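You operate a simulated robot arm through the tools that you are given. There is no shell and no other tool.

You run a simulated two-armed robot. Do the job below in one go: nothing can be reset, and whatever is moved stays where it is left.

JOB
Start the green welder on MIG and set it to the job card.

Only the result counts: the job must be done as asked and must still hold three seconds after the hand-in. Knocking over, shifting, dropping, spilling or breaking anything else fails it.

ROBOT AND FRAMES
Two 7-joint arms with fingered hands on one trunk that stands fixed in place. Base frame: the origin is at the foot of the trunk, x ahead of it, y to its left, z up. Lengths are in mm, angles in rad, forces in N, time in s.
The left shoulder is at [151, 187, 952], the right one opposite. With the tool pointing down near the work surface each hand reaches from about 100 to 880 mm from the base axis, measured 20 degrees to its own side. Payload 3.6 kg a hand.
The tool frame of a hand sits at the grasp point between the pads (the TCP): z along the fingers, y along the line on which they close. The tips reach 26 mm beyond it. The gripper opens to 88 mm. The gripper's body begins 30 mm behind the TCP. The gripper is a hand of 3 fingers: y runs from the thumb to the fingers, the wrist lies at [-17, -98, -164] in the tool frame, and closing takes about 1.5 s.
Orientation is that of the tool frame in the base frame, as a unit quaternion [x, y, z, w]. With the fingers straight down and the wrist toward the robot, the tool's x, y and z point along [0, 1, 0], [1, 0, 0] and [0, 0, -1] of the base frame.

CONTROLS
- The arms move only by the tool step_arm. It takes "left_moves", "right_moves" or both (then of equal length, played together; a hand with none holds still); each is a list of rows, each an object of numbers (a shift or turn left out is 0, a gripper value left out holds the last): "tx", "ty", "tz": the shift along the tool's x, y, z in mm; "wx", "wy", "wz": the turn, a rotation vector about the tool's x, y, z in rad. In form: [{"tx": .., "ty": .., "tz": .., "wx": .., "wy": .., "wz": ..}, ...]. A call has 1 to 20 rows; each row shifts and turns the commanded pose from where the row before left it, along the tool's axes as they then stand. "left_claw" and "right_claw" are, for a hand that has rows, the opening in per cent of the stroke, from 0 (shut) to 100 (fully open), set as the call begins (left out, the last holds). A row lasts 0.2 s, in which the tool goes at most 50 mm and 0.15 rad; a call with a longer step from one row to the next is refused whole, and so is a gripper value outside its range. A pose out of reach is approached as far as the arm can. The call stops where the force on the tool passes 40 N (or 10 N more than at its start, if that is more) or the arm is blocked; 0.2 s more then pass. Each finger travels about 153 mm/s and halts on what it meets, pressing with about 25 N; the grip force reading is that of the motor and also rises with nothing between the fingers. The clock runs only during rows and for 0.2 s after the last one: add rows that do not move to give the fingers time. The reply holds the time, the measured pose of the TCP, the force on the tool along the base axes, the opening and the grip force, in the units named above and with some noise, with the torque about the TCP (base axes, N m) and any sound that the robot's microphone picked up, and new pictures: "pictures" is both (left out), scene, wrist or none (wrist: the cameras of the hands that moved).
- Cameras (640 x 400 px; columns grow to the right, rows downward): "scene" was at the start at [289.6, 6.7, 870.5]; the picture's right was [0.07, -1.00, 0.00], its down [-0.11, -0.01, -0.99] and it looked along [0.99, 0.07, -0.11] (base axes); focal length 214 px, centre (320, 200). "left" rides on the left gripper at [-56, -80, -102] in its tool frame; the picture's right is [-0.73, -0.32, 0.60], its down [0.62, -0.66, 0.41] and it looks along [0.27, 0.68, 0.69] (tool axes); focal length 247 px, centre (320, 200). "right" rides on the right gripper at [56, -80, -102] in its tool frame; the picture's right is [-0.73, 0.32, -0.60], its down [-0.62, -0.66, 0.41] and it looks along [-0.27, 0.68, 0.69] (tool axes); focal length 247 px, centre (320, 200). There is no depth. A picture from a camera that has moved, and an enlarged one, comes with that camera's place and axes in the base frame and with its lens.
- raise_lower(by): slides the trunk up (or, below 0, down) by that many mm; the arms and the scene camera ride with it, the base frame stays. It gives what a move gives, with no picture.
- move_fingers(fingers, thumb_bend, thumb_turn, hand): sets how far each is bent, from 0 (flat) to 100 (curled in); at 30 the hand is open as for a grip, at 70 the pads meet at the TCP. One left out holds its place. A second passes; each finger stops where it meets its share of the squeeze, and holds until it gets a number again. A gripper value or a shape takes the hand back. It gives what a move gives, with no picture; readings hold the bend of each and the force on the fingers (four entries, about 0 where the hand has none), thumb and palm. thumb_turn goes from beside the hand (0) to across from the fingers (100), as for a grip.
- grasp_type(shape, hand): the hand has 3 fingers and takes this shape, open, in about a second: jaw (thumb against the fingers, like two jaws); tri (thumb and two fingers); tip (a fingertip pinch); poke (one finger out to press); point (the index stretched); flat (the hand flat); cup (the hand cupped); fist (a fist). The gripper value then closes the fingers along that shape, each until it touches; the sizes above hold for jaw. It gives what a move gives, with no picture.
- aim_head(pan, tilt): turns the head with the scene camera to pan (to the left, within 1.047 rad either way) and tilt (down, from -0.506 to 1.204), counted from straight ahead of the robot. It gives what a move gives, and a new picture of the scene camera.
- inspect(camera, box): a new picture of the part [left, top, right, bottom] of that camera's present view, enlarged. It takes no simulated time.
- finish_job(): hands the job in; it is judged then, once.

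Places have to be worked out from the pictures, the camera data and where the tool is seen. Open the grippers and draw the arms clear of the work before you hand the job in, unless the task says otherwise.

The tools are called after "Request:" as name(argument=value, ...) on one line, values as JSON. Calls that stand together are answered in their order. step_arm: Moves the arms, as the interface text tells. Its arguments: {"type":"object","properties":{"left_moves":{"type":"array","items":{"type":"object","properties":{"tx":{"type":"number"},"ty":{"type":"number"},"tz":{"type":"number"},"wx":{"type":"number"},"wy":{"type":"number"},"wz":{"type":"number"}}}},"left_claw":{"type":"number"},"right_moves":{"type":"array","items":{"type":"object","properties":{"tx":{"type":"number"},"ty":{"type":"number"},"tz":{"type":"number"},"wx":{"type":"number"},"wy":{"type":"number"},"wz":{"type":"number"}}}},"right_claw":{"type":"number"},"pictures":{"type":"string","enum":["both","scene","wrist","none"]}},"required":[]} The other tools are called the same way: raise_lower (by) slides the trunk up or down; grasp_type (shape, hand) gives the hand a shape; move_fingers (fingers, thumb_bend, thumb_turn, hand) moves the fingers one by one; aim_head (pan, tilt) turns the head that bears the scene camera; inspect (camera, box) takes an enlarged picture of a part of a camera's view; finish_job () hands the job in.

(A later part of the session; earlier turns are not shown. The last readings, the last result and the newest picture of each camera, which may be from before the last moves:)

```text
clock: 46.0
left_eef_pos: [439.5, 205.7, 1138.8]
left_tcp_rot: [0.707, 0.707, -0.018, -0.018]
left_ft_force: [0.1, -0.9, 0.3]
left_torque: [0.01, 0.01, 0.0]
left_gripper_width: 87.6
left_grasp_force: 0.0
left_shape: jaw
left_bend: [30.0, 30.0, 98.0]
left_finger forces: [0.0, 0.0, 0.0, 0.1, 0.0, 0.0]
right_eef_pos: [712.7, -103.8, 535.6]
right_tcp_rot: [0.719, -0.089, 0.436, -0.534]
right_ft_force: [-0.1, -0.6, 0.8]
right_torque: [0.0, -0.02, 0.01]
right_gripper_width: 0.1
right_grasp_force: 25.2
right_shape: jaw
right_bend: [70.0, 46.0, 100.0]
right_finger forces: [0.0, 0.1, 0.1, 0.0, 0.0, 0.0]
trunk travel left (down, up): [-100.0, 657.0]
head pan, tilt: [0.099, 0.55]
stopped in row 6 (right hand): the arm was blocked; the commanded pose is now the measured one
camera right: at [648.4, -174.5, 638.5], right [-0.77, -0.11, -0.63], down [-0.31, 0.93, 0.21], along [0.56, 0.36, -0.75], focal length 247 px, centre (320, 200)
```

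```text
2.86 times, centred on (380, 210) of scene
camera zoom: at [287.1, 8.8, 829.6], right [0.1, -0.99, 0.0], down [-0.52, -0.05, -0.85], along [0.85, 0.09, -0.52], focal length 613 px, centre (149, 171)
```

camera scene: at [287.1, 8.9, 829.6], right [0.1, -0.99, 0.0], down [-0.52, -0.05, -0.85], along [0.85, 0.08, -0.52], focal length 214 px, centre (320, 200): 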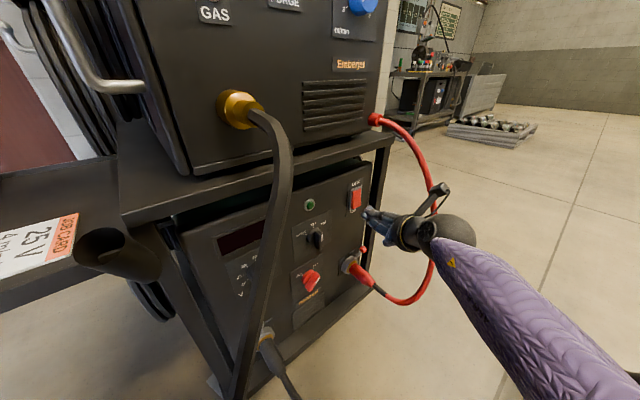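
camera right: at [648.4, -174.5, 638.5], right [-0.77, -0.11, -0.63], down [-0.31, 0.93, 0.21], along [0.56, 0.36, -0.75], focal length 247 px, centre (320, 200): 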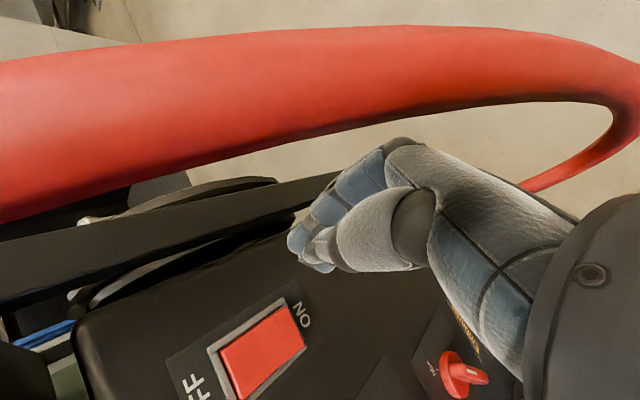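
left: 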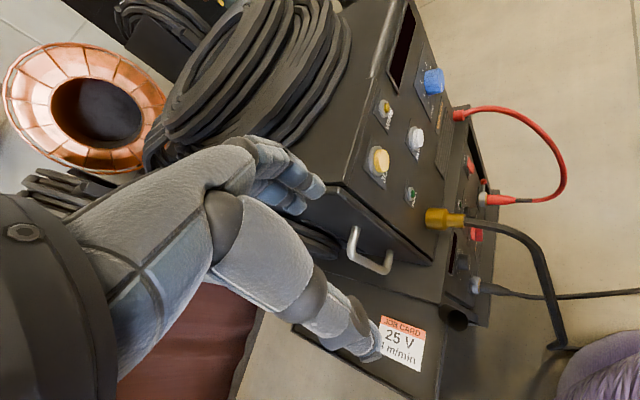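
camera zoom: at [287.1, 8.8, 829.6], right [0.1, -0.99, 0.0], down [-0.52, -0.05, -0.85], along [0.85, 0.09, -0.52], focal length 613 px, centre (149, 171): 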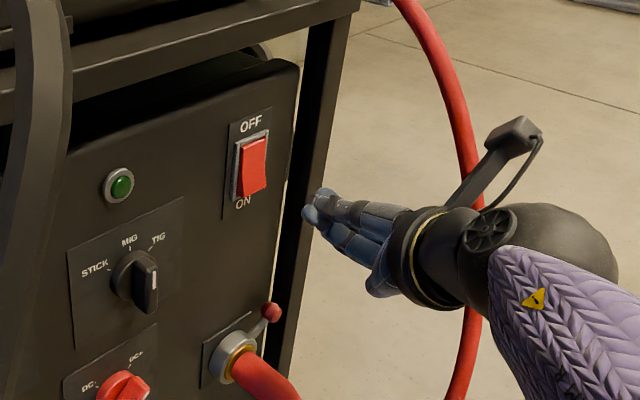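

The arm runs out of wrist roll here and swerved sideways, with no contact. I retreat toward the robot and look at the rocker's shape before picking a better hand orientation.

Request:
step_arm(right_moves=[{"tx": -5, "tz": -15}, {"tx": -8, "tz": -25}, {"tx": -8, "tz": -25}, {"tx": -8, "tz": -25}, {"tx": -8, "tz": -25}, {}], pictures="both")

Request:
inspect(camera="right", box=[100, 200, 300, 360])

Request:
inspect(camera="scene", box=[320, 160, 400, 240])

```text
clock: 47.4
left_eef_pos: [439.5, 207.1, 1139.2]
left_tcp_rot: [0.706, 0.707, -0.018, -0.019]
left_ft_force: [0.1, 1.0, -0.3]
left_torque: [-0.03, -0.02, 0.06]
left_gripper_width: 87.8
left_grasp_force: 0.0
left_shape: jaw
left_bend: [30.0, 30.0, 98.0]
left_finger forces: [0.0, 0.0, 0.0, 0.0, 0.0, 0.0]
right_eef_pos: [605.6, -159.3, 519.3]
right_tcp_rot: [0.718, -0.09, 0.434, -0.537]
right_ft_force: [-0.6, -0.3, 0.3]
right_torque: [-0.02, 0.0, 0.0]
right_gripper_width: 0.0
right_grasp_force: 24.5
right_shape: jaw
right_bend: [70.0, 46.0, 100.0]
right_finger forces: [0.1, 0.0, 0.0, 0.0, 0.0, 0.1]
trunk travel left (down, up): [-100.0, 657.0]
head pan, tilt: [0.099, 0.55]
camera scene: at [287.0, 8.8, 829.6], right [0.1, -0.99, 0.0], down [-0.52, -0.05, -0.85], along [0.85, 0.09, -0.52], focal length 214 px, centre (320, 200)
camera right: at [541.5, -230.2, 622.6], right [-0.77, -0.11, -0.63], down [-0.31, 0.93, 0.22], along [0.56, 0.36, -0.75], focal length 247 px, centre (320, 200)
```

scene: 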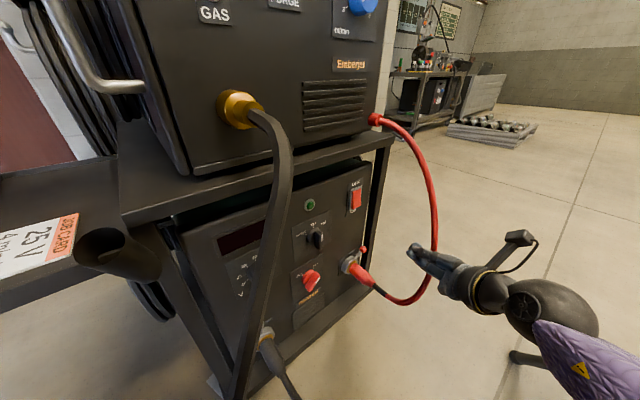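
right: 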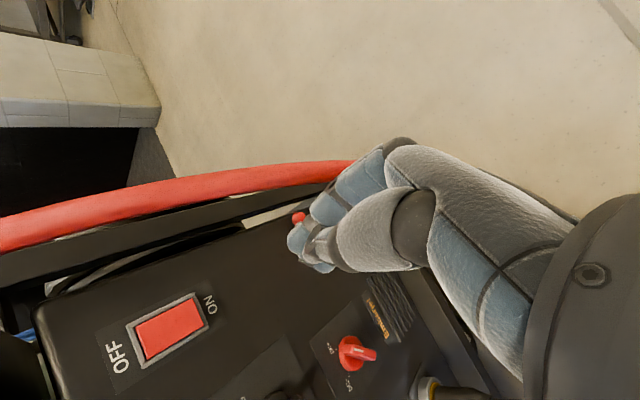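

```text
2.50 times, centred on (200, 280) of right
camera zoom: at [541.5, -230.2, 622.6], right [-0.77, -0.11, -0.63], down [-0.31, 0.93, 0.22], along [0.56, 0.36, -0.75], focal length 617 px, centre (620, 0)
```

zoom: 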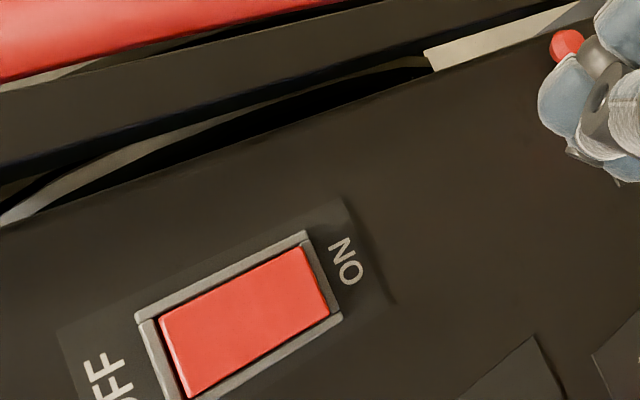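

```text
5.00 times, centred on (360, 200) of scene
camera zoom: at [287.0, 8.8, 829.6], right [0.1, -0.99, 0.0], down [-0.52, -0.05, -0.85], along [0.85, 0.09, -0.52], focal length 1072 px, centre (120, 200)
```

zoom: 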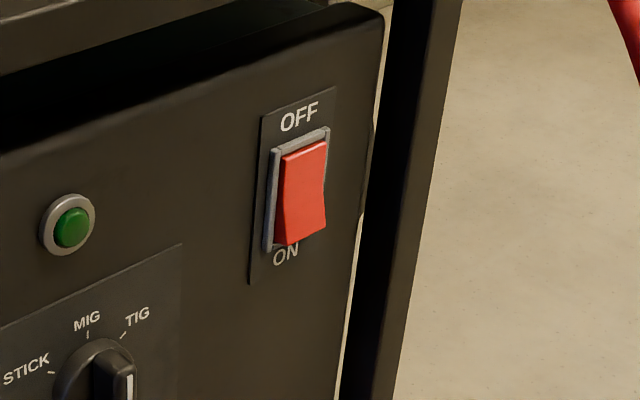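

The rocker's lower (ON) end stands proud and must be pushed in. I'll use a fingers-down, palm-forward orientation, which keeps the wrist camera on the side away from the cable. First I withdraw up and left, then undo the roll.

Request:
step_arm(right_claw=100, right_moves=[{"tx": -6.4, "ty": -31, "tz": -21.8}, {"tx": -6.4, "ty": -31, "tz": -21.8}, {"tx": -6.4, "ty": -31, "tz": -21.8}, {"tx": -6.4, "ty": -31, "tz": -21.8}, {"tx": -6.4, "ty": -31, "tz": -21.8}, {"wz": 0.142}, {"wz": 0.142}, {"wz": 0.142}, {"wz": 0.142}, {"wz": 0.142}, {"wz": 0.142}, {"wz": 0.142}, {"wz": 0.142}, {"wz": 0.142}, {"wz": 0.142}, {"wz": 0.142}, {"wz": 0.142}, {"wz": 0.142}, {"wz": 0.142}, {"wz": 0.138}], pictures="scene")

```text
clock: 51.6
left_eef_pos: [439.2, 206.5, 1138.1]
left_tcp_rot: [0.706, 0.708, -0.018, -0.019]
left_ft_force: [0.1, -1.0, 0.0]
left_torque: [0.0, 0.01, 0.0]
left_gripper_width: 87.8
left_grasp_force: 0.1
left_shape: jaw
left_bend: [30.0, 30.0, 98.0]
left_finger forces: [0.0, 0.1, 0.0, 0.0, 0.0, 0.1]
right_eef_pos: [457.5, -152.0, 641.0]
right_tcp_rot: [-0.269, 0.672, 0.258, 0.64]
right_ft_force: [0.8, 0.2, 0.8]
right_torque: [-0.02, -0.01, 0.02]
right_gripper_width: 87.9
right_grasp_force: 0.1
right_shape: jaw
right_bend: [30.0, 30.0, 98.0]
right_finger forces: [0.1, 0.1, 0.0, 0.0, 0.0, 0.0]
trunk travel left (down, up): [-100.0, 657.0]
head pan, tilt: [0.099, 0.55]
camera scene: at [287.0, 8.8, 829.6], right [0.1, -0.99, 0.0], down [-0.52, -0.05, -0.85], along [0.85, 0.09, -0.52], focal length 214 px, centre (320, 200)
```

scene: 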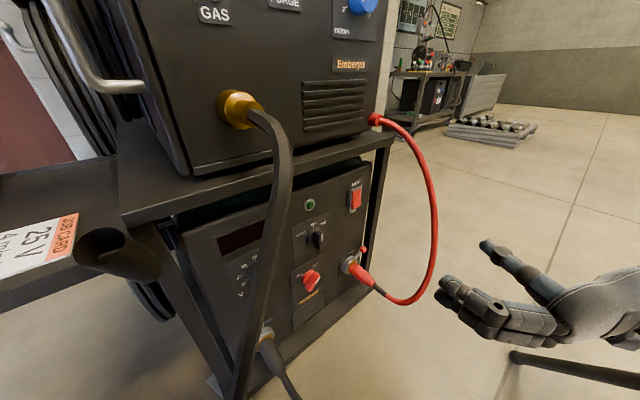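

The hand is back in the known orientation with everything clear. Now I turn it fingers-down-forward (60° below horizontal), facing the panel.

Request:
step_arm(right_moves=[{"wx": 0.0628, "wy": 0.0628, "wz": 0.1087}, {"wx": 0.0628, "wy": 0.0628, "wz": 0.1087}, {"wx": 0.0628, "wy": 0.0628, "wz": 0.1087}, {"wx": 0.0628, "wy": 0.0628, "wz": 0.1087}, {"wx": 0.0628, "wy": 0.0628, "wz": 0.1087}, {"wx": 0.0628, "wy": 0.0628, "wz": 0.1087}, {"wx": 0.0628, "wy": 0.0628, "wz": 0.1087}, {"wx": 0.0628, "wy": 0.0628, "wz": 0.1087}, {"wx": 0.0628, "wy": 0.0628, "wz": 0.1087}, {"wx": 0.0628, "wy": 0.0628, "wz": 0.1087}, {"wx": 0.0628, "wy": 0.0628, "wz": 0.1087}, {"wx": 0.0628, "wy": 0.0628, "wz": 0.1087}, {"wx": 0.0628, "wy": 0.0628, "wz": 0.1087}, {}], pictures="both")

```text
clock: 54.6
left_eef_pos: [439.6, 206.0, 1137.4]
left_tcp_rot: [0.707, 0.707, -0.019, -0.018]
left_ft_force: [-0.6, -0.4, 0.5]
left_torque: [0.02, 0.03, 0.01]
left_gripper_width: 87.7
left_grasp_force: 0.0
left_shape: jaw
left_bend: [30.0, 30.0, 98.0]
left_finger forces: [0.0, 0.0, 0.0, 0.0, 0.1, 0.1]
right_eef_pos: [455.9, -152.7, 640.5]
right_tcp_rot: [0.382, 0.894, 0.217, 0.09]
right_ft_force: [0.2, 0.7, 0.9]
right_torque: [0.04, 0.0, -0.01]
right_gripper_width: 87.8
right_grasp_force: 0.1
right_shape: jaw
right_bend: [30.0, 30.0, 98.0]
right_finger forces: [0.0, 0.1, 0.0, 0.0, 0.0, 0.1]
trunk travel left (down, up): [-100.0, 657.0]
head pan, tilt: [0.099, 0.55]
camera scene: at [287.0, 8.8, 829.6], right [0.1, -0.99, 0.0], down [-0.52, -0.05, -0.85], along [0.85, 0.09, -0.52], focal length 214 px, centre (320, 200)
camera right: at [334.6, -192.7, 696.1], right [0.52, -0.52, 0.68], down [0.14, -0.73, -0.67], along [0.84, 0.44, -0.3], focal length 247 px, centre (320, 200)
```

scene: 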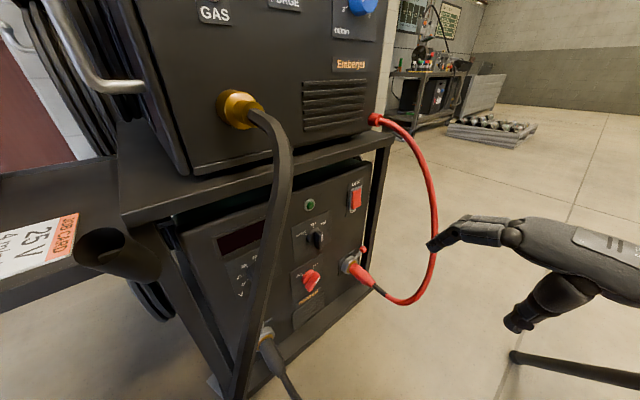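
right: 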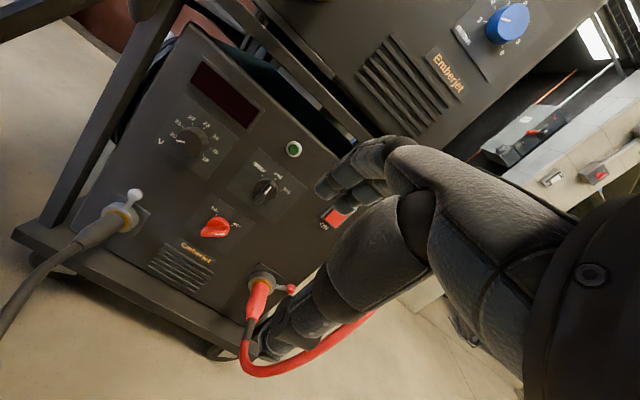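

This orientation works well and the wrist camera sits left of the hand. I yaw the hand 25° so the wrist stays clear of the cable loop, then move to about 100 mm short of the rocker's ON end.

Request:
step_arm(right_moves=[{"wy": -0.0664, "wz": 0.1294}, {"wy": -0.0664, "wz": 0.1294}, {"wy": -0.0664, "wz": 0.1294}, {"tx": 1.9, "ty": 15.9, "tz": 31.1}, {"tx": 1.9, "ty": 15.9, "tz": 31.1}, {"tx": 1.9, "ty": 15.9, "tz": 31.1}, {"tx": 1.9, "ty": 15.9, "tz": 31.1}, {"tx": 1.9, "ty": 15.9, "tz": 31.1}, {}], pictures="both")

```text
clock: 56.6
left_eef_pos: [440.0, 206.3, 1137.8]
left_tcp_rot: [0.706, 0.708, -0.019, -0.018]
left_ft_force: [0.6, -0.4, 0.3]
left_torque: [-0.01, -0.01, -0.01]
left_gripper_width: 87.8
left_grasp_force: 0.0
left_shape: jaw
left_bend: [30.0, 30.0, 98.0]
left_finger forces: [0.0, 0.1, 0.0, 0.0, 0.0, 0.1]
right_eef_pos: [590.4, -96.2, 539.2]
right_tcp_rot: [0.566, 0.791, 0.191, 0.136]
right_ft_force: [0.4, 0.5, 1.0]
right_torque: [0.0, -0.03, -0.01]
right_gripper_width: 87.9
right_grasp_force: 0.0
right_shape: jaw
right_bend: [30.0, 30.0, 98.0]
right_finger forces: [0.0, 0.1, 0.0, 0.1, 0.0, 0.0]
trunk travel left (down, up): [-100.0, 657.0]
head pan, tilt: [0.099, 0.55]
camera scene: at [287.0, 8.9, 829.6], right [0.1, -0.99, 0.0], down [-0.52, -0.05, -0.85], along [0.85, 0.09, -0.52], focal length 214 px, centre (320, 200)
camera right: at [462.8, -80.9, 594.4], right [0.25, -0.69, 0.68], down [-0.18, -0.72, -0.67], along [0.95, 0.04, -0.3], focal length 247 px, centre (320, 200)
```

scene: 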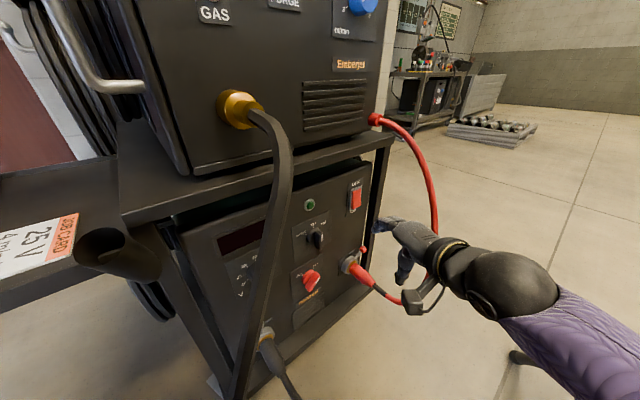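
right: 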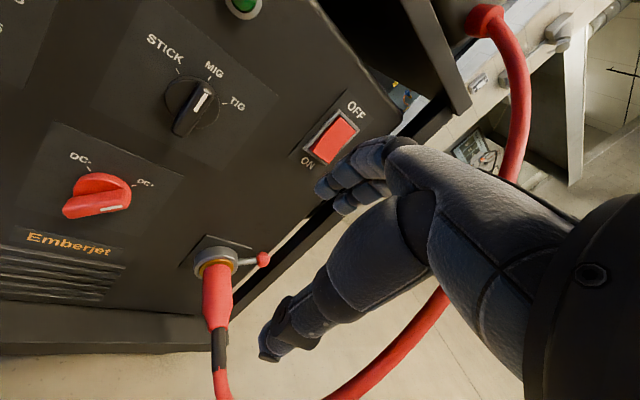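

The view confirms MIG and DC+, and the fingers head straight for the rocker's ON end. I advance 70 mm horizontally.

Request:
step_arm(right_moves=[{"ty": 20.8, "tz": 10.7}, {"ty": 20.8, "tz": 10.7}, {"ty": 20.8, "tz": 10.7}, {}], pictures="both")

Request:
inspect(camera="right", box=[220, 60, 420, 240])

Request:
inspect(camera="scene", box=[300, 140, 460, 280])

```text
clock: 57.6
left_eef_pos: [438.8, 206.7, 1138.5]
left_tcp_rot: [0.707, 0.707, -0.018, -0.018]
left_ft_force: [-0.1, -0.9, 0.0]
left_torque: [0.01, 0.0, -0.04]
left_gripper_width: 87.8
left_grasp_force: 0.1
left_shape: jaw
left_bend: [30.0, 30.0, 98.0]
left_finger forces: [0.1, 0.0, 0.0, 0.0, 0.0, 0.0]
right_eef_pos: [657.3, -73.5, 539.1]
right_tcp_rot: [0.566, 0.79, 0.192, 0.136]
right_ft_force: [0.1, -0.1, 0.2]
right_torque: [0.01, 0.02, -0.03]
right_gripper_width: 87.7
right_grasp_force: 0.1
right_shape: jaw
right_bend: [30.0, 30.0, 98.0]
right_finger forces: [0.0, 0.1, 0.0, 0.0, 0.0, 0.1]
trunk travel left (down, up): [-100.0, 657.0]
head pan, tilt: [0.099, 0.55]
camera scene: at [287.1, 8.9, 829.6], right [0.1, -0.99, 0.0], down [-0.52, -0.05, -0.85], along [0.85, 0.08, -0.52], focal length 214 px, centre (320, 200)
camera right: at [528.4, -58.0, 595.0], right [0.25, -0.69, 0.68], down [-0.18, -0.72, -0.67], along [0.95, 0.04, -0.3], focal length 247 px, centre (320, 200)
```

scene: 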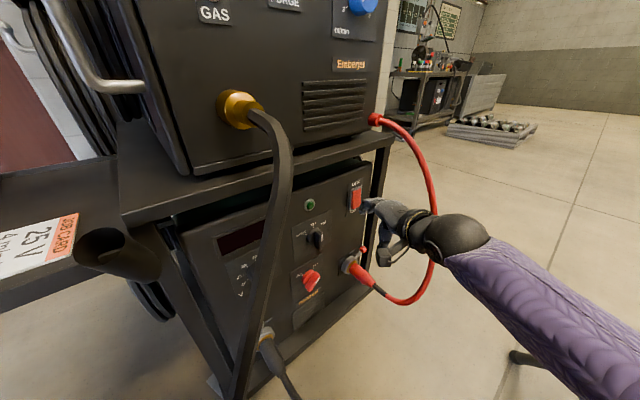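
right: 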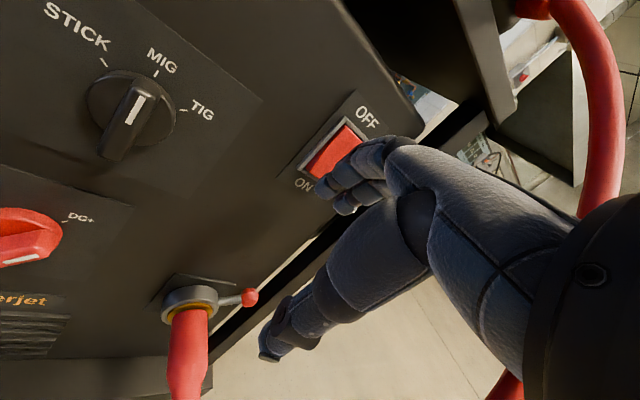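

```text
2.22 times, centred on (320, 150) of right
camera zoom: at [528.4, -58.0, 595.0], right [0.25, -0.69, 0.68], down [-0.18, -0.72, -0.67], along [0.95, 0.04, -0.3], focal length 549 px, centre (320, 311)
```

zoom: 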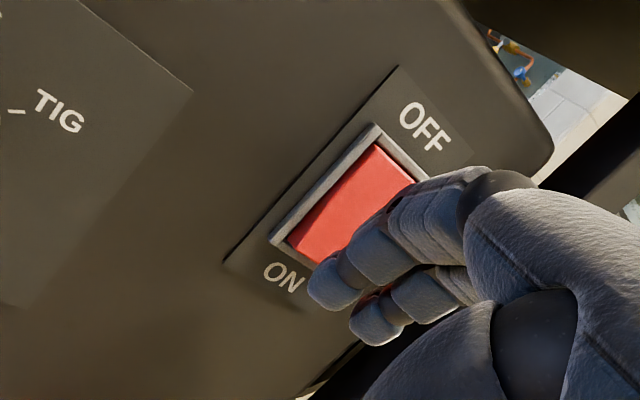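

```text
2.86 times, centred on (380, 210) of scene
camera zoom: at [287.1, 8.9, 829.6], right [0.1, -0.99, 0.0], down [-0.52, -0.05, -0.85], along [0.85, 0.08, -0.52], focal length 613 px, centre (149, 171)
```

zoom: 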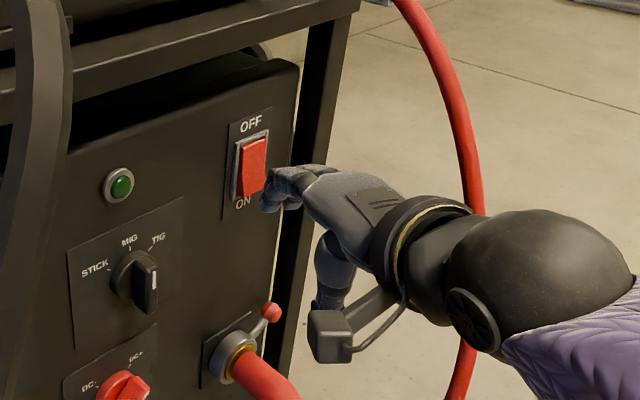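

The fingertip would land near the rocker's lower right corner, so I shift about 9 mm left and 5 mm up before pressing.

Request:
step_arm(right_moves=[{"tx": 8.1, "ty": -1.2, "tz": -6.2}, {"ty": 10.7, "tz": 5.5}, {}], pictures="none")

Request:
inspect(camera="right", box=[220, 60, 420, 240])

Request:
inspect(camera="scene", box=[320, 160, 400, 240])

```text
clock: 58.4
left_eef_pos: [438.6, 206.3, 1139.0]
left_tcp_rot: [0.706, 0.707, -0.018, -0.019]
left_ft_force: [0.9, 0.8, -0.3]
left_torque: [-0.02, 0.0, -0.03]
left_gripper_width: 87.6
left_grasp_force: 0.0
left_shape: jaw
left_bend: [30.0, 30.0, 98.0]
left_finger forces: [0.0, 0.0, 0.0, 0.0, 0.0, 0.1]
right_eef_pos: [659.7, -63.9, 544.5]
right_tcp_rot: [0.565, 0.791, 0.192, 0.135]
right_ft_force: [-0.3, 0.1, 0.3]
right_torque: [0.0, 0.01, 0.03]
right_gripper_width: 87.6
right_grasp_force: 0.1
right_shape: jaw
right_bend: [30.0, 30.0, 98.0]
right_finger forces: [0.0, 0.0, 0.0, 0.0, 0.1, 0.1]
trunk travel left (down, up): [-100.0, 657.0]
head pan, tilt: [0.099, 0.55]
```

```text
2.22 times, centred on (320, 150) of right
camera zoom: at [532.2, -48.5, 599.4], right [0.25, -0.69, 0.68], down [-0.18, -0.72, -0.67], along [0.95, 0.04, -0.3], focal length 549 px, centre (320, 311)
```

zoom: 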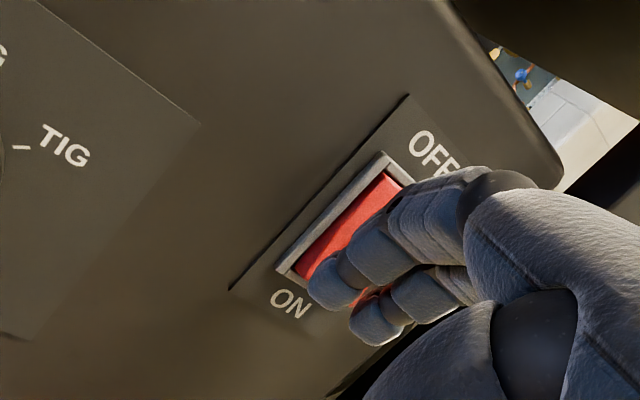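

```text
5.00 times, centred on (360, 200) of scene
camera zoom: at [287.1, 8.9, 829.6], right [0.1, -0.99, 0.0], down [-0.52, -0.05, -0.85], along [0.85, 0.09, -0.52], focal length 1072 px, centre (120, 200)
```

zoom: 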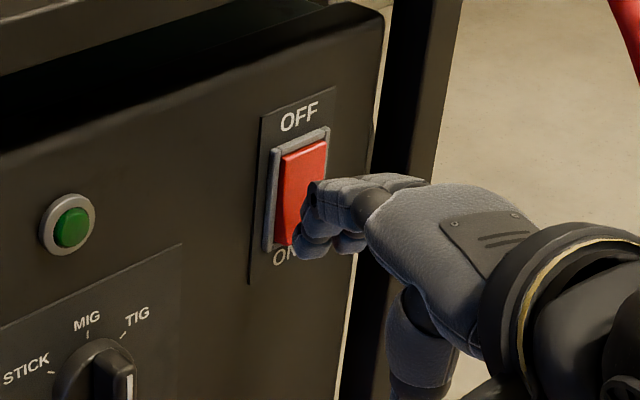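

The fingertip now lines up with the rocker's lower end. I press forward in small steps.

Request:
step_arm(right_moves=[{"ty": 4.45, "tz": 2.3}, {"ty": 4.45, "tz": 2.3}, {"ty": 3.6, "tz": 1.8}, {"ty": 3.6, "tz": 1.8}, {"ty": 3.6, "tz": 1.8}, {}], pictures="none")

Request:
inspect(camera="right", box=[220, 60, 420, 240])

Request:
inspect(camera="scene", box=[280, 160, 400, 240])

```text
clock: 59.8
left_eef_pos: [438.6, 204.7, 1138.8]
left_tcp_rot: [0.707, 0.707, -0.017, -0.018]
left_ft_force: [0.3, 0.9, 0.7]
left_torque: [0.0, 0.0, 0.01]
left_gripper_width: 87.6
left_grasp_force: 0.1
left_shape: jaw
left_bend: [30.0, 30.0, 98.0]
left_finger forces: [0.1, 0.0, 0.0, 0.0, 0.0, 0.0]
right_eef_pos: [679.6, -60.0, 543.8]
right_tcp_rot: [0.567, 0.79, 0.19, 0.137]
right_ft_force: [-16.3, -17.2, 4.3]
right_torque: [0.16, -0.24, -0.25]
right_gripper_width: 81.3
right_grasp_force: 0.0
right_shape: jaw
right_bend: [37.0, 30.0, 98.0]
right_finger forces: [23.4, 0.1, 0.0, 0.0, 0.1, 0.1]
trunk travel left (down, up): [-100.0, 657.0]
head pan, tilt: [0.099, 0.55]
heard: click
```

```text
2.22 times, centred on (320, 150) of right
camera zoom: at [551.7, -43.7, 598.8], right [0.25, -0.69, 0.68], down [-0.18, -0.72, -0.67], along [0.95, 0.04, -0.3], focal length 549 px, centre (320, 311)
```

zoom: 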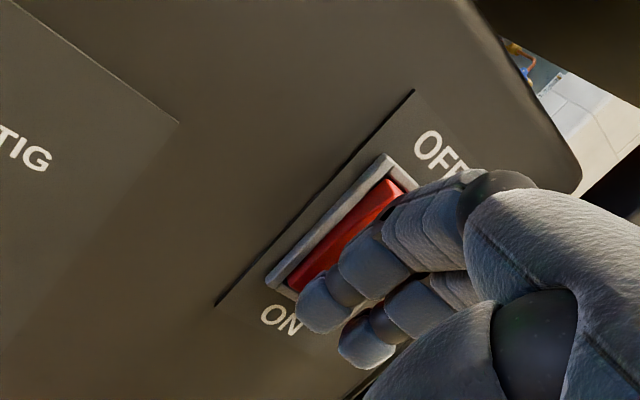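

```text
5.00 times, centred on (340, 200) of scene
camera zoom: at [285.9, 7.9, 830.0], right [0.1, -1.0, 0.0], down [-0.52, -0.05, -0.85], along [0.85, 0.09, -0.52], focal length 1072 px, centre (220, 200)
```

zoom: 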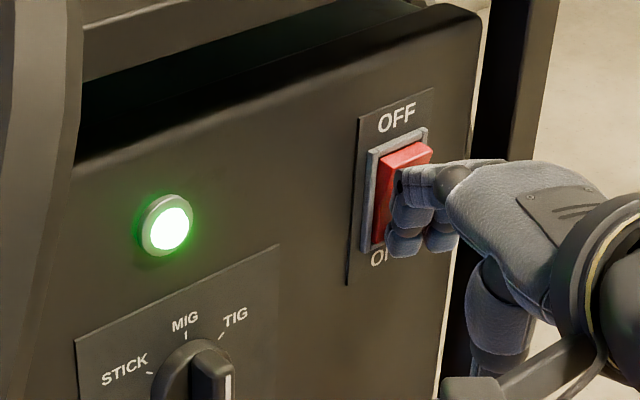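

The rocker clicked to ON and the green lamp lit. I back out along the same path.

Request:
step_arm(right_moves=[{"ty": -8.9, "tz": -4.6}, {"ty": -17.8, "tz": -9.2}, {"ty": -26, "tz": -13.5}, {"ty": -26, "tz": -13.5}, {"ty": -26, "tz": -13.5}, {"ty": -26, "tz": -13.5}, {}], pictures="both")

Request:
inspect(camera="scene", box=[180, 160, 400, 320])

Request:
inspect(camera="right", box=[0, 0, 320, 250])

```text
clock: 61.4
left_eef_pos: [438.7, 206.2, 1137.8]
left_tcp_rot: [0.706, 0.708, -0.018, -0.018]
left_ft_force: [-0.4, -0.4, 0.3]
left_torque: [-0.01, -0.01, -0.01]
left_gripper_width: 87.7
left_grasp_force: 0.0
left_shape: jaw
left_bend: [30.0, 30.0, 98.0]
left_finger forces: [0.0, 0.0, 0.0, 0.0, 0.0, 0.1]
right_eef_pos: [542.4, -105.9, 544.2]
right_tcp_rot: [0.566, 0.791, 0.191, 0.136]
right_ft_force: [-0.2, 0.2, 0.2]
right_torque: [-0.01, 0.0, -0.01]
right_gripper_width: 87.5
right_grasp_force: 0.1
right_shape: jaw
right_bend: [30.0, 30.0, 98.0]
right_finger forces: [0.0, 0.1, 0.1, 0.0, 0.1, 0.0]
trunk travel left (down, up): [-100.0, 657.0]
head pan, tilt: [0.099, 0.55]
camera scene: at [287.0, 8.8, 829.6], right [0.1, -0.99, 0.0], down [-0.52, -0.05, -0.85], along [0.85, 0.09, -0.52], focal length 214 px, centre (320, 200)
camera right: at [413.7, -91.1, 599.4], right [0.25, -0.69, 0.68], down [-0.18, -0.72, -0.67], along [0.95, 0.04, -0.3], focal length 247 px, centre (320, 200)
```

scene: 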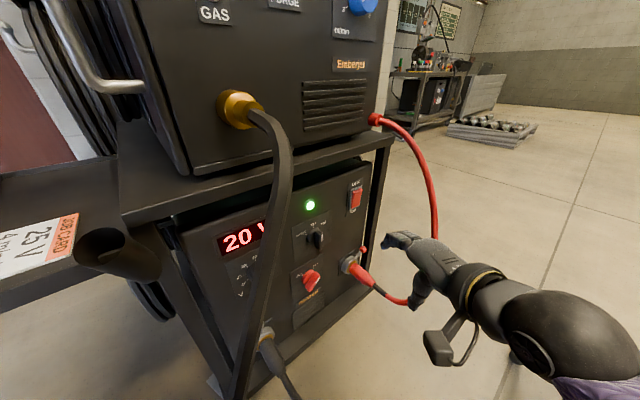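
right: 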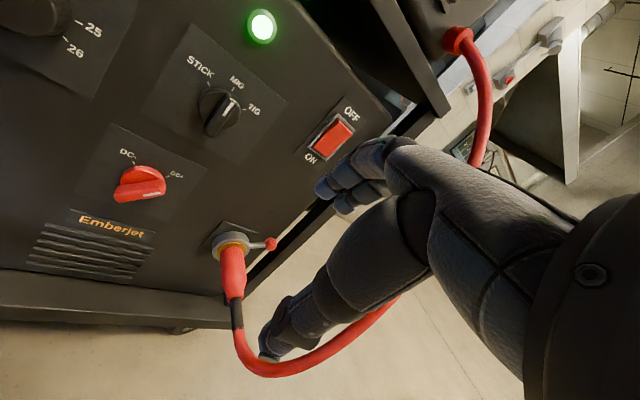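

```text
2.50 times, centred on (290, 240) of scene
camera zoom: at [287.0, 8.8, 829.6], right [0.1, -0.99, 0.0], down [-0.52, -0.05, -0.85], along [0.85, 0.09, -0.52], focal length 536 px, centre (395, 100)
```

zoom: 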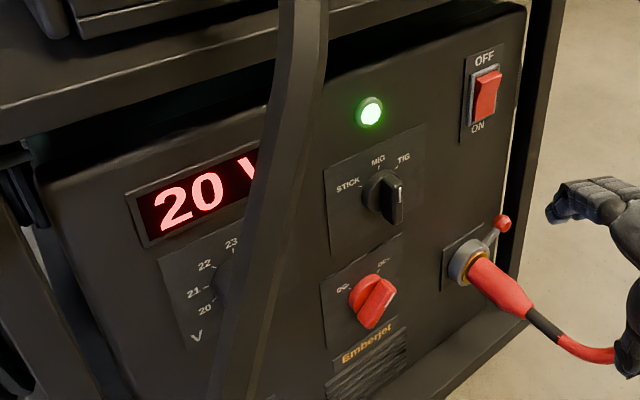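

```text
1.60 times, centred on (160, 125) of right
camera zoom: at [413.7, -91.1, 599.4], right [0.25, -0.69, 0.68], down [-0.18, -0.72, -0.67], along [0.95, 0.04, -0.3], focal length 395 px, centre (576, 320)
```

zoom: 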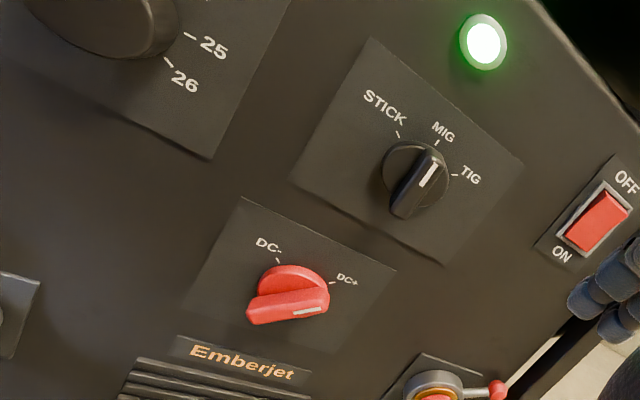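

The display reads 20 V in MIG with the lamp lit. I now return the hand to the panel-facing orientation to turn the voltage knob, which needs about 200° clockwise in strokes.

Request:
step_arm(right_moves=[{"tx": -5.5, "ty": -14, "tz": -43.2}, {"tx": -5.5, "ty": -14, "tz": -43.2}, {"tx": -5.5, "ty": -14, "tz": -43.2}, {"wy": 0.0664, "wz": -0.1294}, {"wy": 0.0664, "wz": -0.1294}, {"wy": 0.0664, "wz": -0.1294}, {"wx": -0.0628, "wy": -0.0628, "wz": -0.1087}, {"wx": -0.0628, "wy": -0.0628, "wz": -0.1087}, {"wx": -0.0628, "wy": -0.0628, "wz": -0.1087}, {"wx": -0.0628, "wy": -0.0628, "wz": -0.1087}, {"wx": -0.0628, "wy": -0.0628, "wz": -0.1087}, {"wx": -0.0628, "wy": -0.0628, "wz": -0.1087}, {"wx": -0.0628, "wy": -0.0628, "wz": -0.1087}, {"wx": -0.0628, "wy": -0.0628, "wz": -0.1087}, {"wx": -0.0628, "wy": -0.0628, "wz": -0.1087}, {"wx": -0.0628, "wy": -0.0628, "wz": -0.1087}, {"wx": -0.0628, "wy": -0.0628, "wz": -0.1087}, {"wx": -0.0628, "wy": -0.0628, "wz": -0.1087}, {"wx": -0.0628, "wy": -0.0628, "wz": -0.1087}, {}], pictures="both")

```text
clock: 65.6
left_eef_pos: [439.3, 206.1, 1138.7]
left_tcp_rot: [0.706, 0.708, -0.019, -0.018]
left_ft_force: [1.1, 0.4, 1.0]
left_torque: [-0.01, 0.01, -0.01]
left_gripper_width: 87.7
left_grasp_force: 0.0
left_shape: jaw
left_bend: [30.0, 30.0, 98.0]
left_finger forces: [0.1, 0.0, 0.1, 0.0, 0.0, 0.1]
right_eef_pos: [455.1, -152.3, 641.0]
right_tcp_rot: [-0.271, 0.671, 0.258, 0.641]
right_ft_force: [0.2, 1.0, 0.9]
right_torque: [0.0, 0.02, 0.0]
right_gripper_width: 87.9
right_grasp_force: 0.1
right_shape: jaw
right_bend: [30.0, 30.0, 98.0]
right_finger forces: [0.0, 0.0, 0.1, 0.1, 0.1, 0.0]
trunk travel left (down, up): [-100.0, 657.0]
head pan, tilt: [0.099, 0.55]
camera scene: at [287.0, 8.8, 829.6], right [0.1, -0.99, 0.0], down [-0.52, -0.05, -0.85], along [0.85, 0.09, -0.52], focal length 214 px, centre (320, 200)
camera right: at [436.4, -281.1, 589.6], right [-0.63, -0.16, 0.76], down [0.78, -0.17, 0.6], along [0.04, 0.97, 0.23], focal length 247 px, centre (320, 200)
```

scene: 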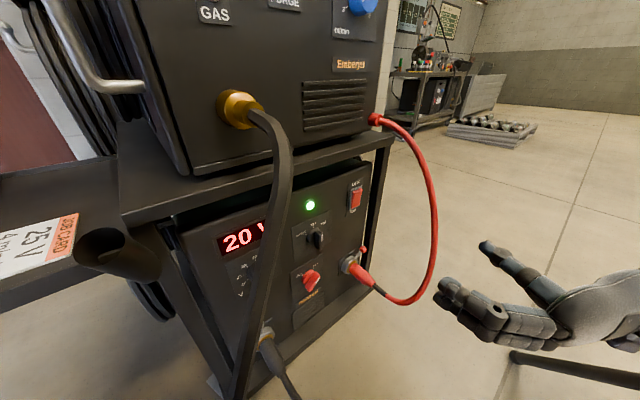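
right: 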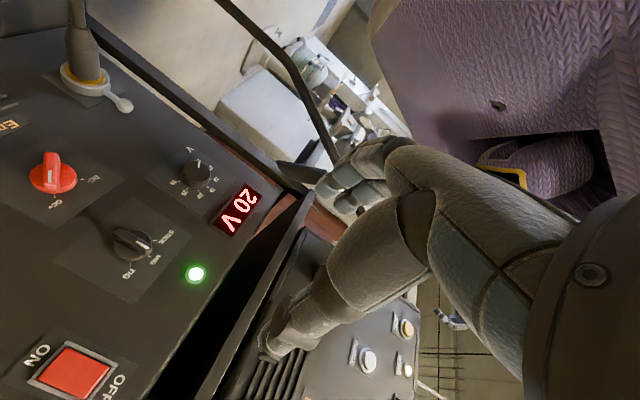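

Back in the panel-facing orientation, and the display is clear from this side. I move to the front of the voltage knob with the hand rolled so the wrist is up-right, away from the torch cable.

Request:
step_arm(right_moves=[{"wy": -0.047}, {"tx": 26.8, "tz": 26}, {"tx": 26.8, "tz": 26}, {"tx": 26.8, "tz": 26}, {"tx": 26.8, "tz": 26}, {"tx": 26.8, "tz": 26}, {"wz": -0.1455}, {"wz": -0.1455}, {"wz": -0.1455}, {"wz": -0.1455}, {"wz": -0.1455}, {"wz": -0.1455}, {"tx": -28.7, "ty": 24.1, "tz": 5}, {"tx": -28.7, "ty": 24.1, "tz": 5}, {"tx": -28.7, "ty": 24.1, "tz": 5}, {"tx": -28.7, "ty": 24.1, "tz": 5}, {}], pictures="both")

```text
clock: 69.2
left_eef_pos: [439.4, 206.3, 1138.2]
left_tcp_rot: [0.707, 0.707, -0.018, -0.018]
left_ft_force: [0.2, -0.5, -0.5]
left_torque: [0.01, -0.02, -0.02]
left_gripper_width: 87.9
left_grasp_force: 0.0
left_shape: jaw
left_bend: [30.0, 30.0, 98.0]
left_finger forces: [0.0, 0.0, 0.0, 0.0, 0.0, 0.1]
right_eef_pos: [459.5, 59.2, 506.9]
right_tcp_rot: [-0.517, 0.483, -0.038, 0.706]
right_ft_force: [0.0, 0.0, 0.5]
right_torque: [0.03, -0.03, 0.02]
right_gripper_width: 88.0
right_grasp_force: 0.0
right_shape: jaw
right_bend: [30.0, 30.0, 98.0]
right_finger forces: [0.1, 0.1, 0.0, 0.0, 0.1, 0.0]
trunk travel left (down, up): [-100.0, 657.0]
head pan, tilt: [0.099, 0.55]
camera scene: at [287.0, 8.9, 829.6], right [0.1, -0.99, 0.0], down [-0.52, -0.05, -0.85], along [0.85, 0.08, -0.52], focal length 214 px, centre (320, 200)
camera right: at [452.0, -79.5, 532.1], right [-0.96, 0.14, 0.23], down [0.26, 0.32, 0.91], along [0.05, 0.94, -0.35], focal length 247 px, centre (320, 200)
```

scene: 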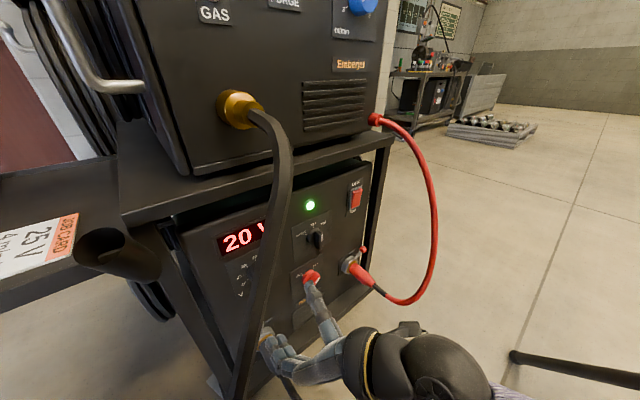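
right: 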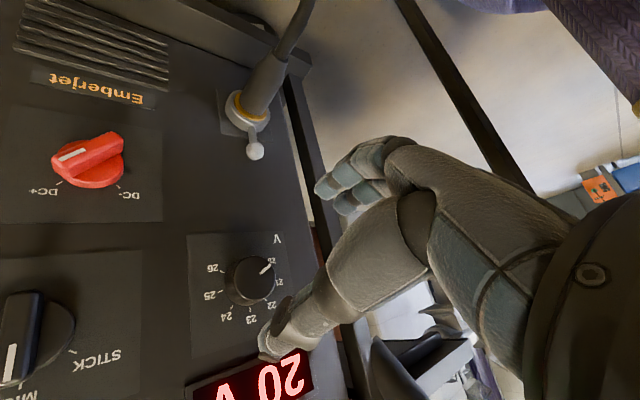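

The knob's centre is at pixel (250,280), exactly on the tool axis, and the pointer is at 20. I advance 70 mm and check again.

Request:
step_arm(right_moves=[{"tz": 24}, {"tz": 24}, {"tz": 22}, {}], pictures="both")

```text
clock: 70.2
left_eef_pos: [439.4, 206.5, 1138.0]
left_tcp_rot: [0.706, 0.708, -0.019, -0.018]
left_ft_force: [0.0, 0.3, -0.3]
left_torque: [-0.01, 0.05, 0.01]
left_gripper_width: 87.6
left_grasp_force: 0.1
left_shape: jaw
left_bend: [30.0, 30.0, 98.0]
left_finger forces: [0.0, 0.0, 0.0, 0.0, 0.1, 0.0]
right_eef_pos: [510.6, 107.9, 506.1]
right_tcp_rot: [-0.517, 0.483, -0.038, 0.706]
right_ft_force: [0.2, -0.2, 0.0]
right_torque: [-0.05, -0.04, 0.03]
right_gripper_width: 88.0
right_grasp_force: 0.1
right_shape: jaw
right_bend: [30.0, 30.0, 98.0]
right_finger forces: [0.0, 0.1, 0.0, 0.0, 0.1, 0.0]
trunk travel left (down, up): [-100.0, 657.0]
head pan, tilt: [0.099, 0.55]
camera scene: at [287.0, 8.9, 829.6], right [0.1, -0.99, 0.0], down [-0.52, -0.05, -0.85], along [0.85, 0.08, -0.52], focal length 214 px, centre (320, 200)
camera right: at [503.5, -30.6, 532.1], right [-0.96, 0.14, 0.23], down [0.26, 0.32, 0.91], along [0.05, 0.94, -0.35], focal length 247 px, centre (320, 200)
```

scene: 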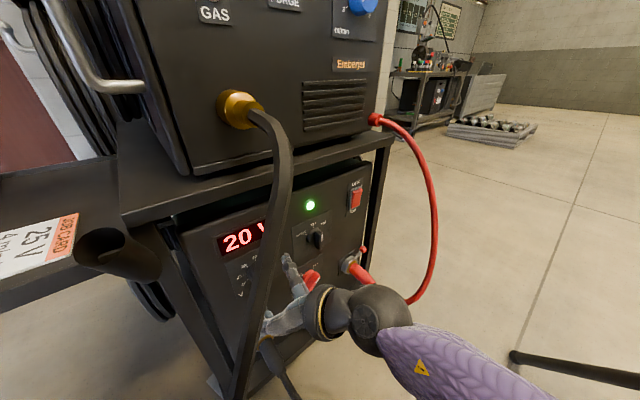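
right: 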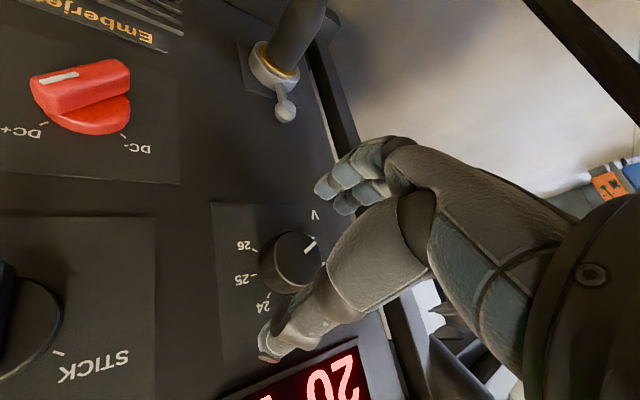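

Still well aligned. I advance 29 mm with a small correction and then close on the knob.

Request:
step_arm(right_moves=[{"tx": -1.5, "ty": 1.3, "tz": 10}, {"tz": 10}, {"tz": 9}, {}], pictures="none")

Request:
step_arm(right_claw=0, right_moves=[{}, {}, {}, {}, {}], pictures="wrist")

Request:
inspect(camera="right", box=[220, 160, 380, 340])

```text
clock: 71.2
left_eef_pos: [438.2, 206.0, 1138.2]
left_tcp_rot: [0.706, 0.708, -0.019, -0.018]
left_ft_force: [0.4, 0.0, 0.4]
left_torque: [0.01, -0.02, -0.01]
left_gripper_width: 88.0
left_grasp_force: 0.0
left_shape: jaw
left_bend: [30.0, 30.0, 98.0]
left_finger forces: [0.1, 0.1, 0.0, 0.0, 0.0, 0.0]
right_eef_pos: [529.5, 130.2, 506.7]
right_tcp_rot: [-0.517, 0.483, -0.038, 0.706]
right_ft_force: [0.4, 0.4, -0.5]
right_torque: [0.03, 0.01, 0.01]
right_gripper_width: 87.8
right_grasp_force: 0.1
right_shape: jaw
right_bend: [30.0, 30.0, 98.0]
right_finger forces: [0.0, 0.0, 0.0, 0.0, 0.1, 0.0]
trunk travel left (down, up): [-100.0, 657.0]
head pan, tilt: [0.099, 0.55]
```

```text
clock: 72.4
left_eef_pos: [439.3, 206.3, 1137.9]
left_tcp_rot: [0.707, 0.707, -0.018, -0.018]
left_ft_force: [0.4, 0.2, 0.7]
left_torque: [0.04, -0.01, 0.03]
left_gripper_width: 87.5
left_grasp_force: 0.0
left_shape: jaw
left_bend: [30.0, 30.0, 98.0]
left_finger forces: [0.1, 0.1, 0.0, 0.0, 0.0, 0.0]
right_eef_pos: [529.1, 130.2, 505.7]
right_tcp_rot: [-0.517, 0.483, -0.037, 0.706]
right_ft_force: [-1.0, 1.3, 0.0]
right_torque: [-0.04, 0.02, 0.07]
right_gripper_width: 32.6
right_grasp_force: 24.9
right_shape: jaw
right_bend: [47.0, 73.0, 100.0]
right_finger forces: [7.0, 16.7, 0.1, 0.0, 22.0, 0.1]
trunk travel left (down, up): [-100.0, 657.0]
head pan, tilt: [0.099, 0.55]
camera right: at [522.4, -8.2, 532.3], right [-0.96, 0.14, 0.23], down [0.26, 0.32, 0.91], along [0.05, 0.94, -0.35], focal length 247 px, centre (320, 200)
```

right: 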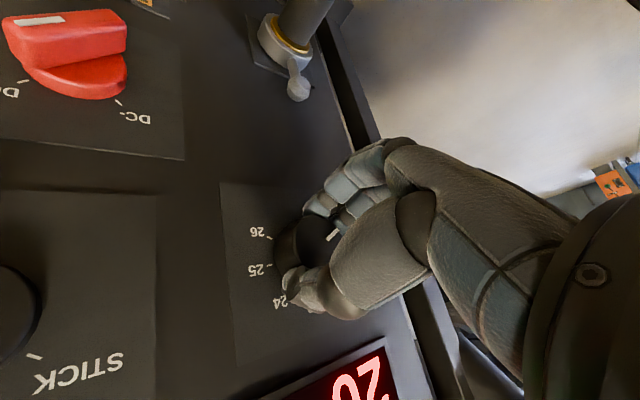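

```text
2.22 times, centred on (300, 250) of right
camera zoom: at [522.4, -8.2, 532.3], right [-0.96, 0.14, 0.23], down [0.26, 0.32, 0.91], along [0.05, 0.94, -0.35], focal length 549 px, centre (364, 89)
```

zoom: 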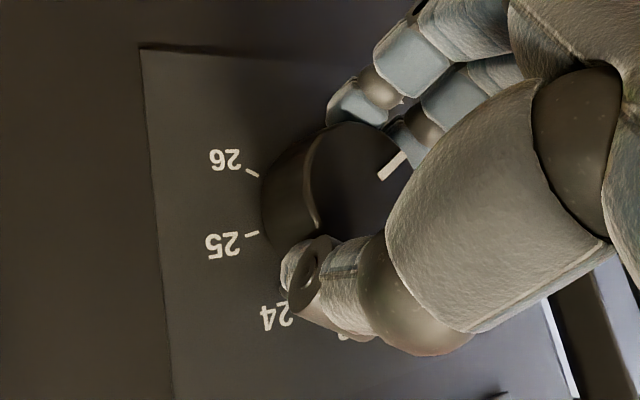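

The grip is firm and balanced around the knob. I turn clockwise about 50° and check the display.

Request:
step_arm(right_moves=[{"wz": 0.12}, {"wz": 0.125}, {"wz": 0.125}, {"wz": 0.125}, {"wz": 0.125}, {"wz": 0.125}, {"wz": 0.125}, {}], pictures="both")

Request:
inspect(camera="scene", box=[200, 180, 340, 320])

```text
clock: 74.2
left_eef_pos: [438.4, 205.6, 1138.5]
left_tcp_rot: [0.706, 0.707, -0.019, -0.019]
left_ft_force: [0.1, 0.6, -0.7]
left_torque: [-0.01, 0.0, 0.0]
left_gripper_width: 87.8
left_grasp_force: 0.0
left_shape: jaw
left_bend: [30.0, 30.0, 98.0]
left_finger forces: [0.0, 0.0, 0.0, 0.0, 0.0, 0.0]
right_eef_pos: [529.4, 130.3, 506.3]
right_tcp_rot: [-0.265, 0.656, 0.264, 0.655]
right_ft_force: [-6.3, -1.2, -3.5]
right_torque: [-0.03, 0.07, 0.17]
right_gripper_width: 32.7
right_grasp_force: 24.9
right_shape: jaw
right_bend: [47.0, 73.0, 100.0]
right_finger forces: [12.1, 14.2, 0.0, 0.0, 22.6, 0.1]
trunk travel left (down, up): [-100.0, 657.0]
head pan, tilt: [0.099, 0.55]
camera scene: at [287.0, 8.8, 829.6], right [0.1, -0.99, 0.0], down [-0.52, -0.05, -0.85], along [0.85, 0.09, -0.52], focal length 214 px, centre (320, 200)
camera right: at [512.8, 2.1, 449.6], right [-0.65, -0.18, 0.74], down [0.76, -0.19, 0.62], along [0.03, 0.96, 0.27], focal length 247 px, centre (320, 200)
```

scene: 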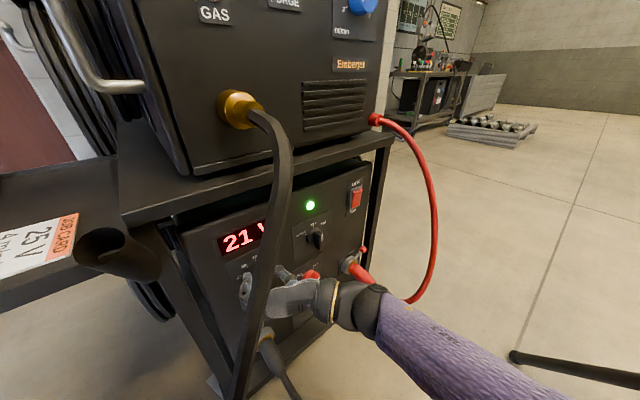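
right: 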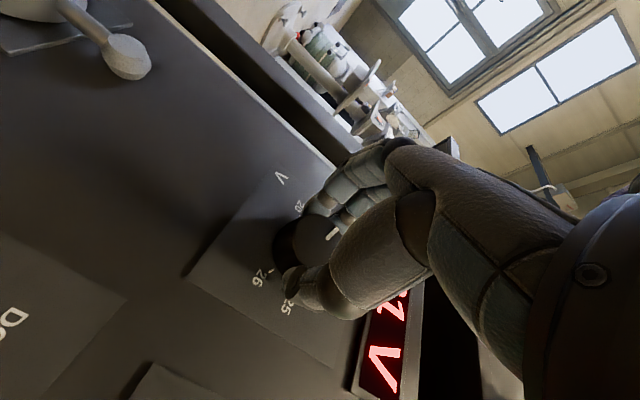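

```text
2.86 times, centred on (270, 250) of scene
camera zoom: at [287.0, 8.8, 829.6], right [0.1, -0.99, 0.0], down [-0.52, -0.05, -0.85], along [0.85, 0.09, -0.52], focal length 613 px, centre (463, 57)
```

zoom: 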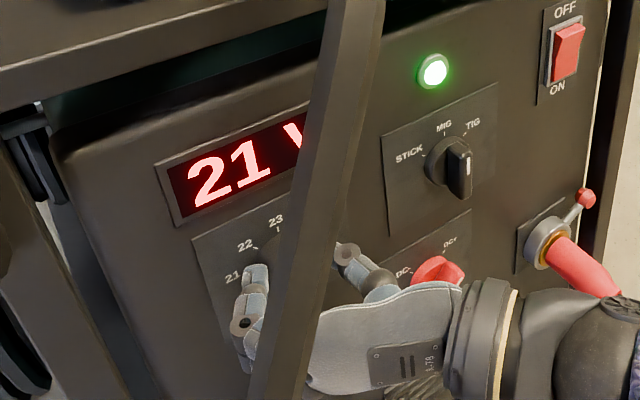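

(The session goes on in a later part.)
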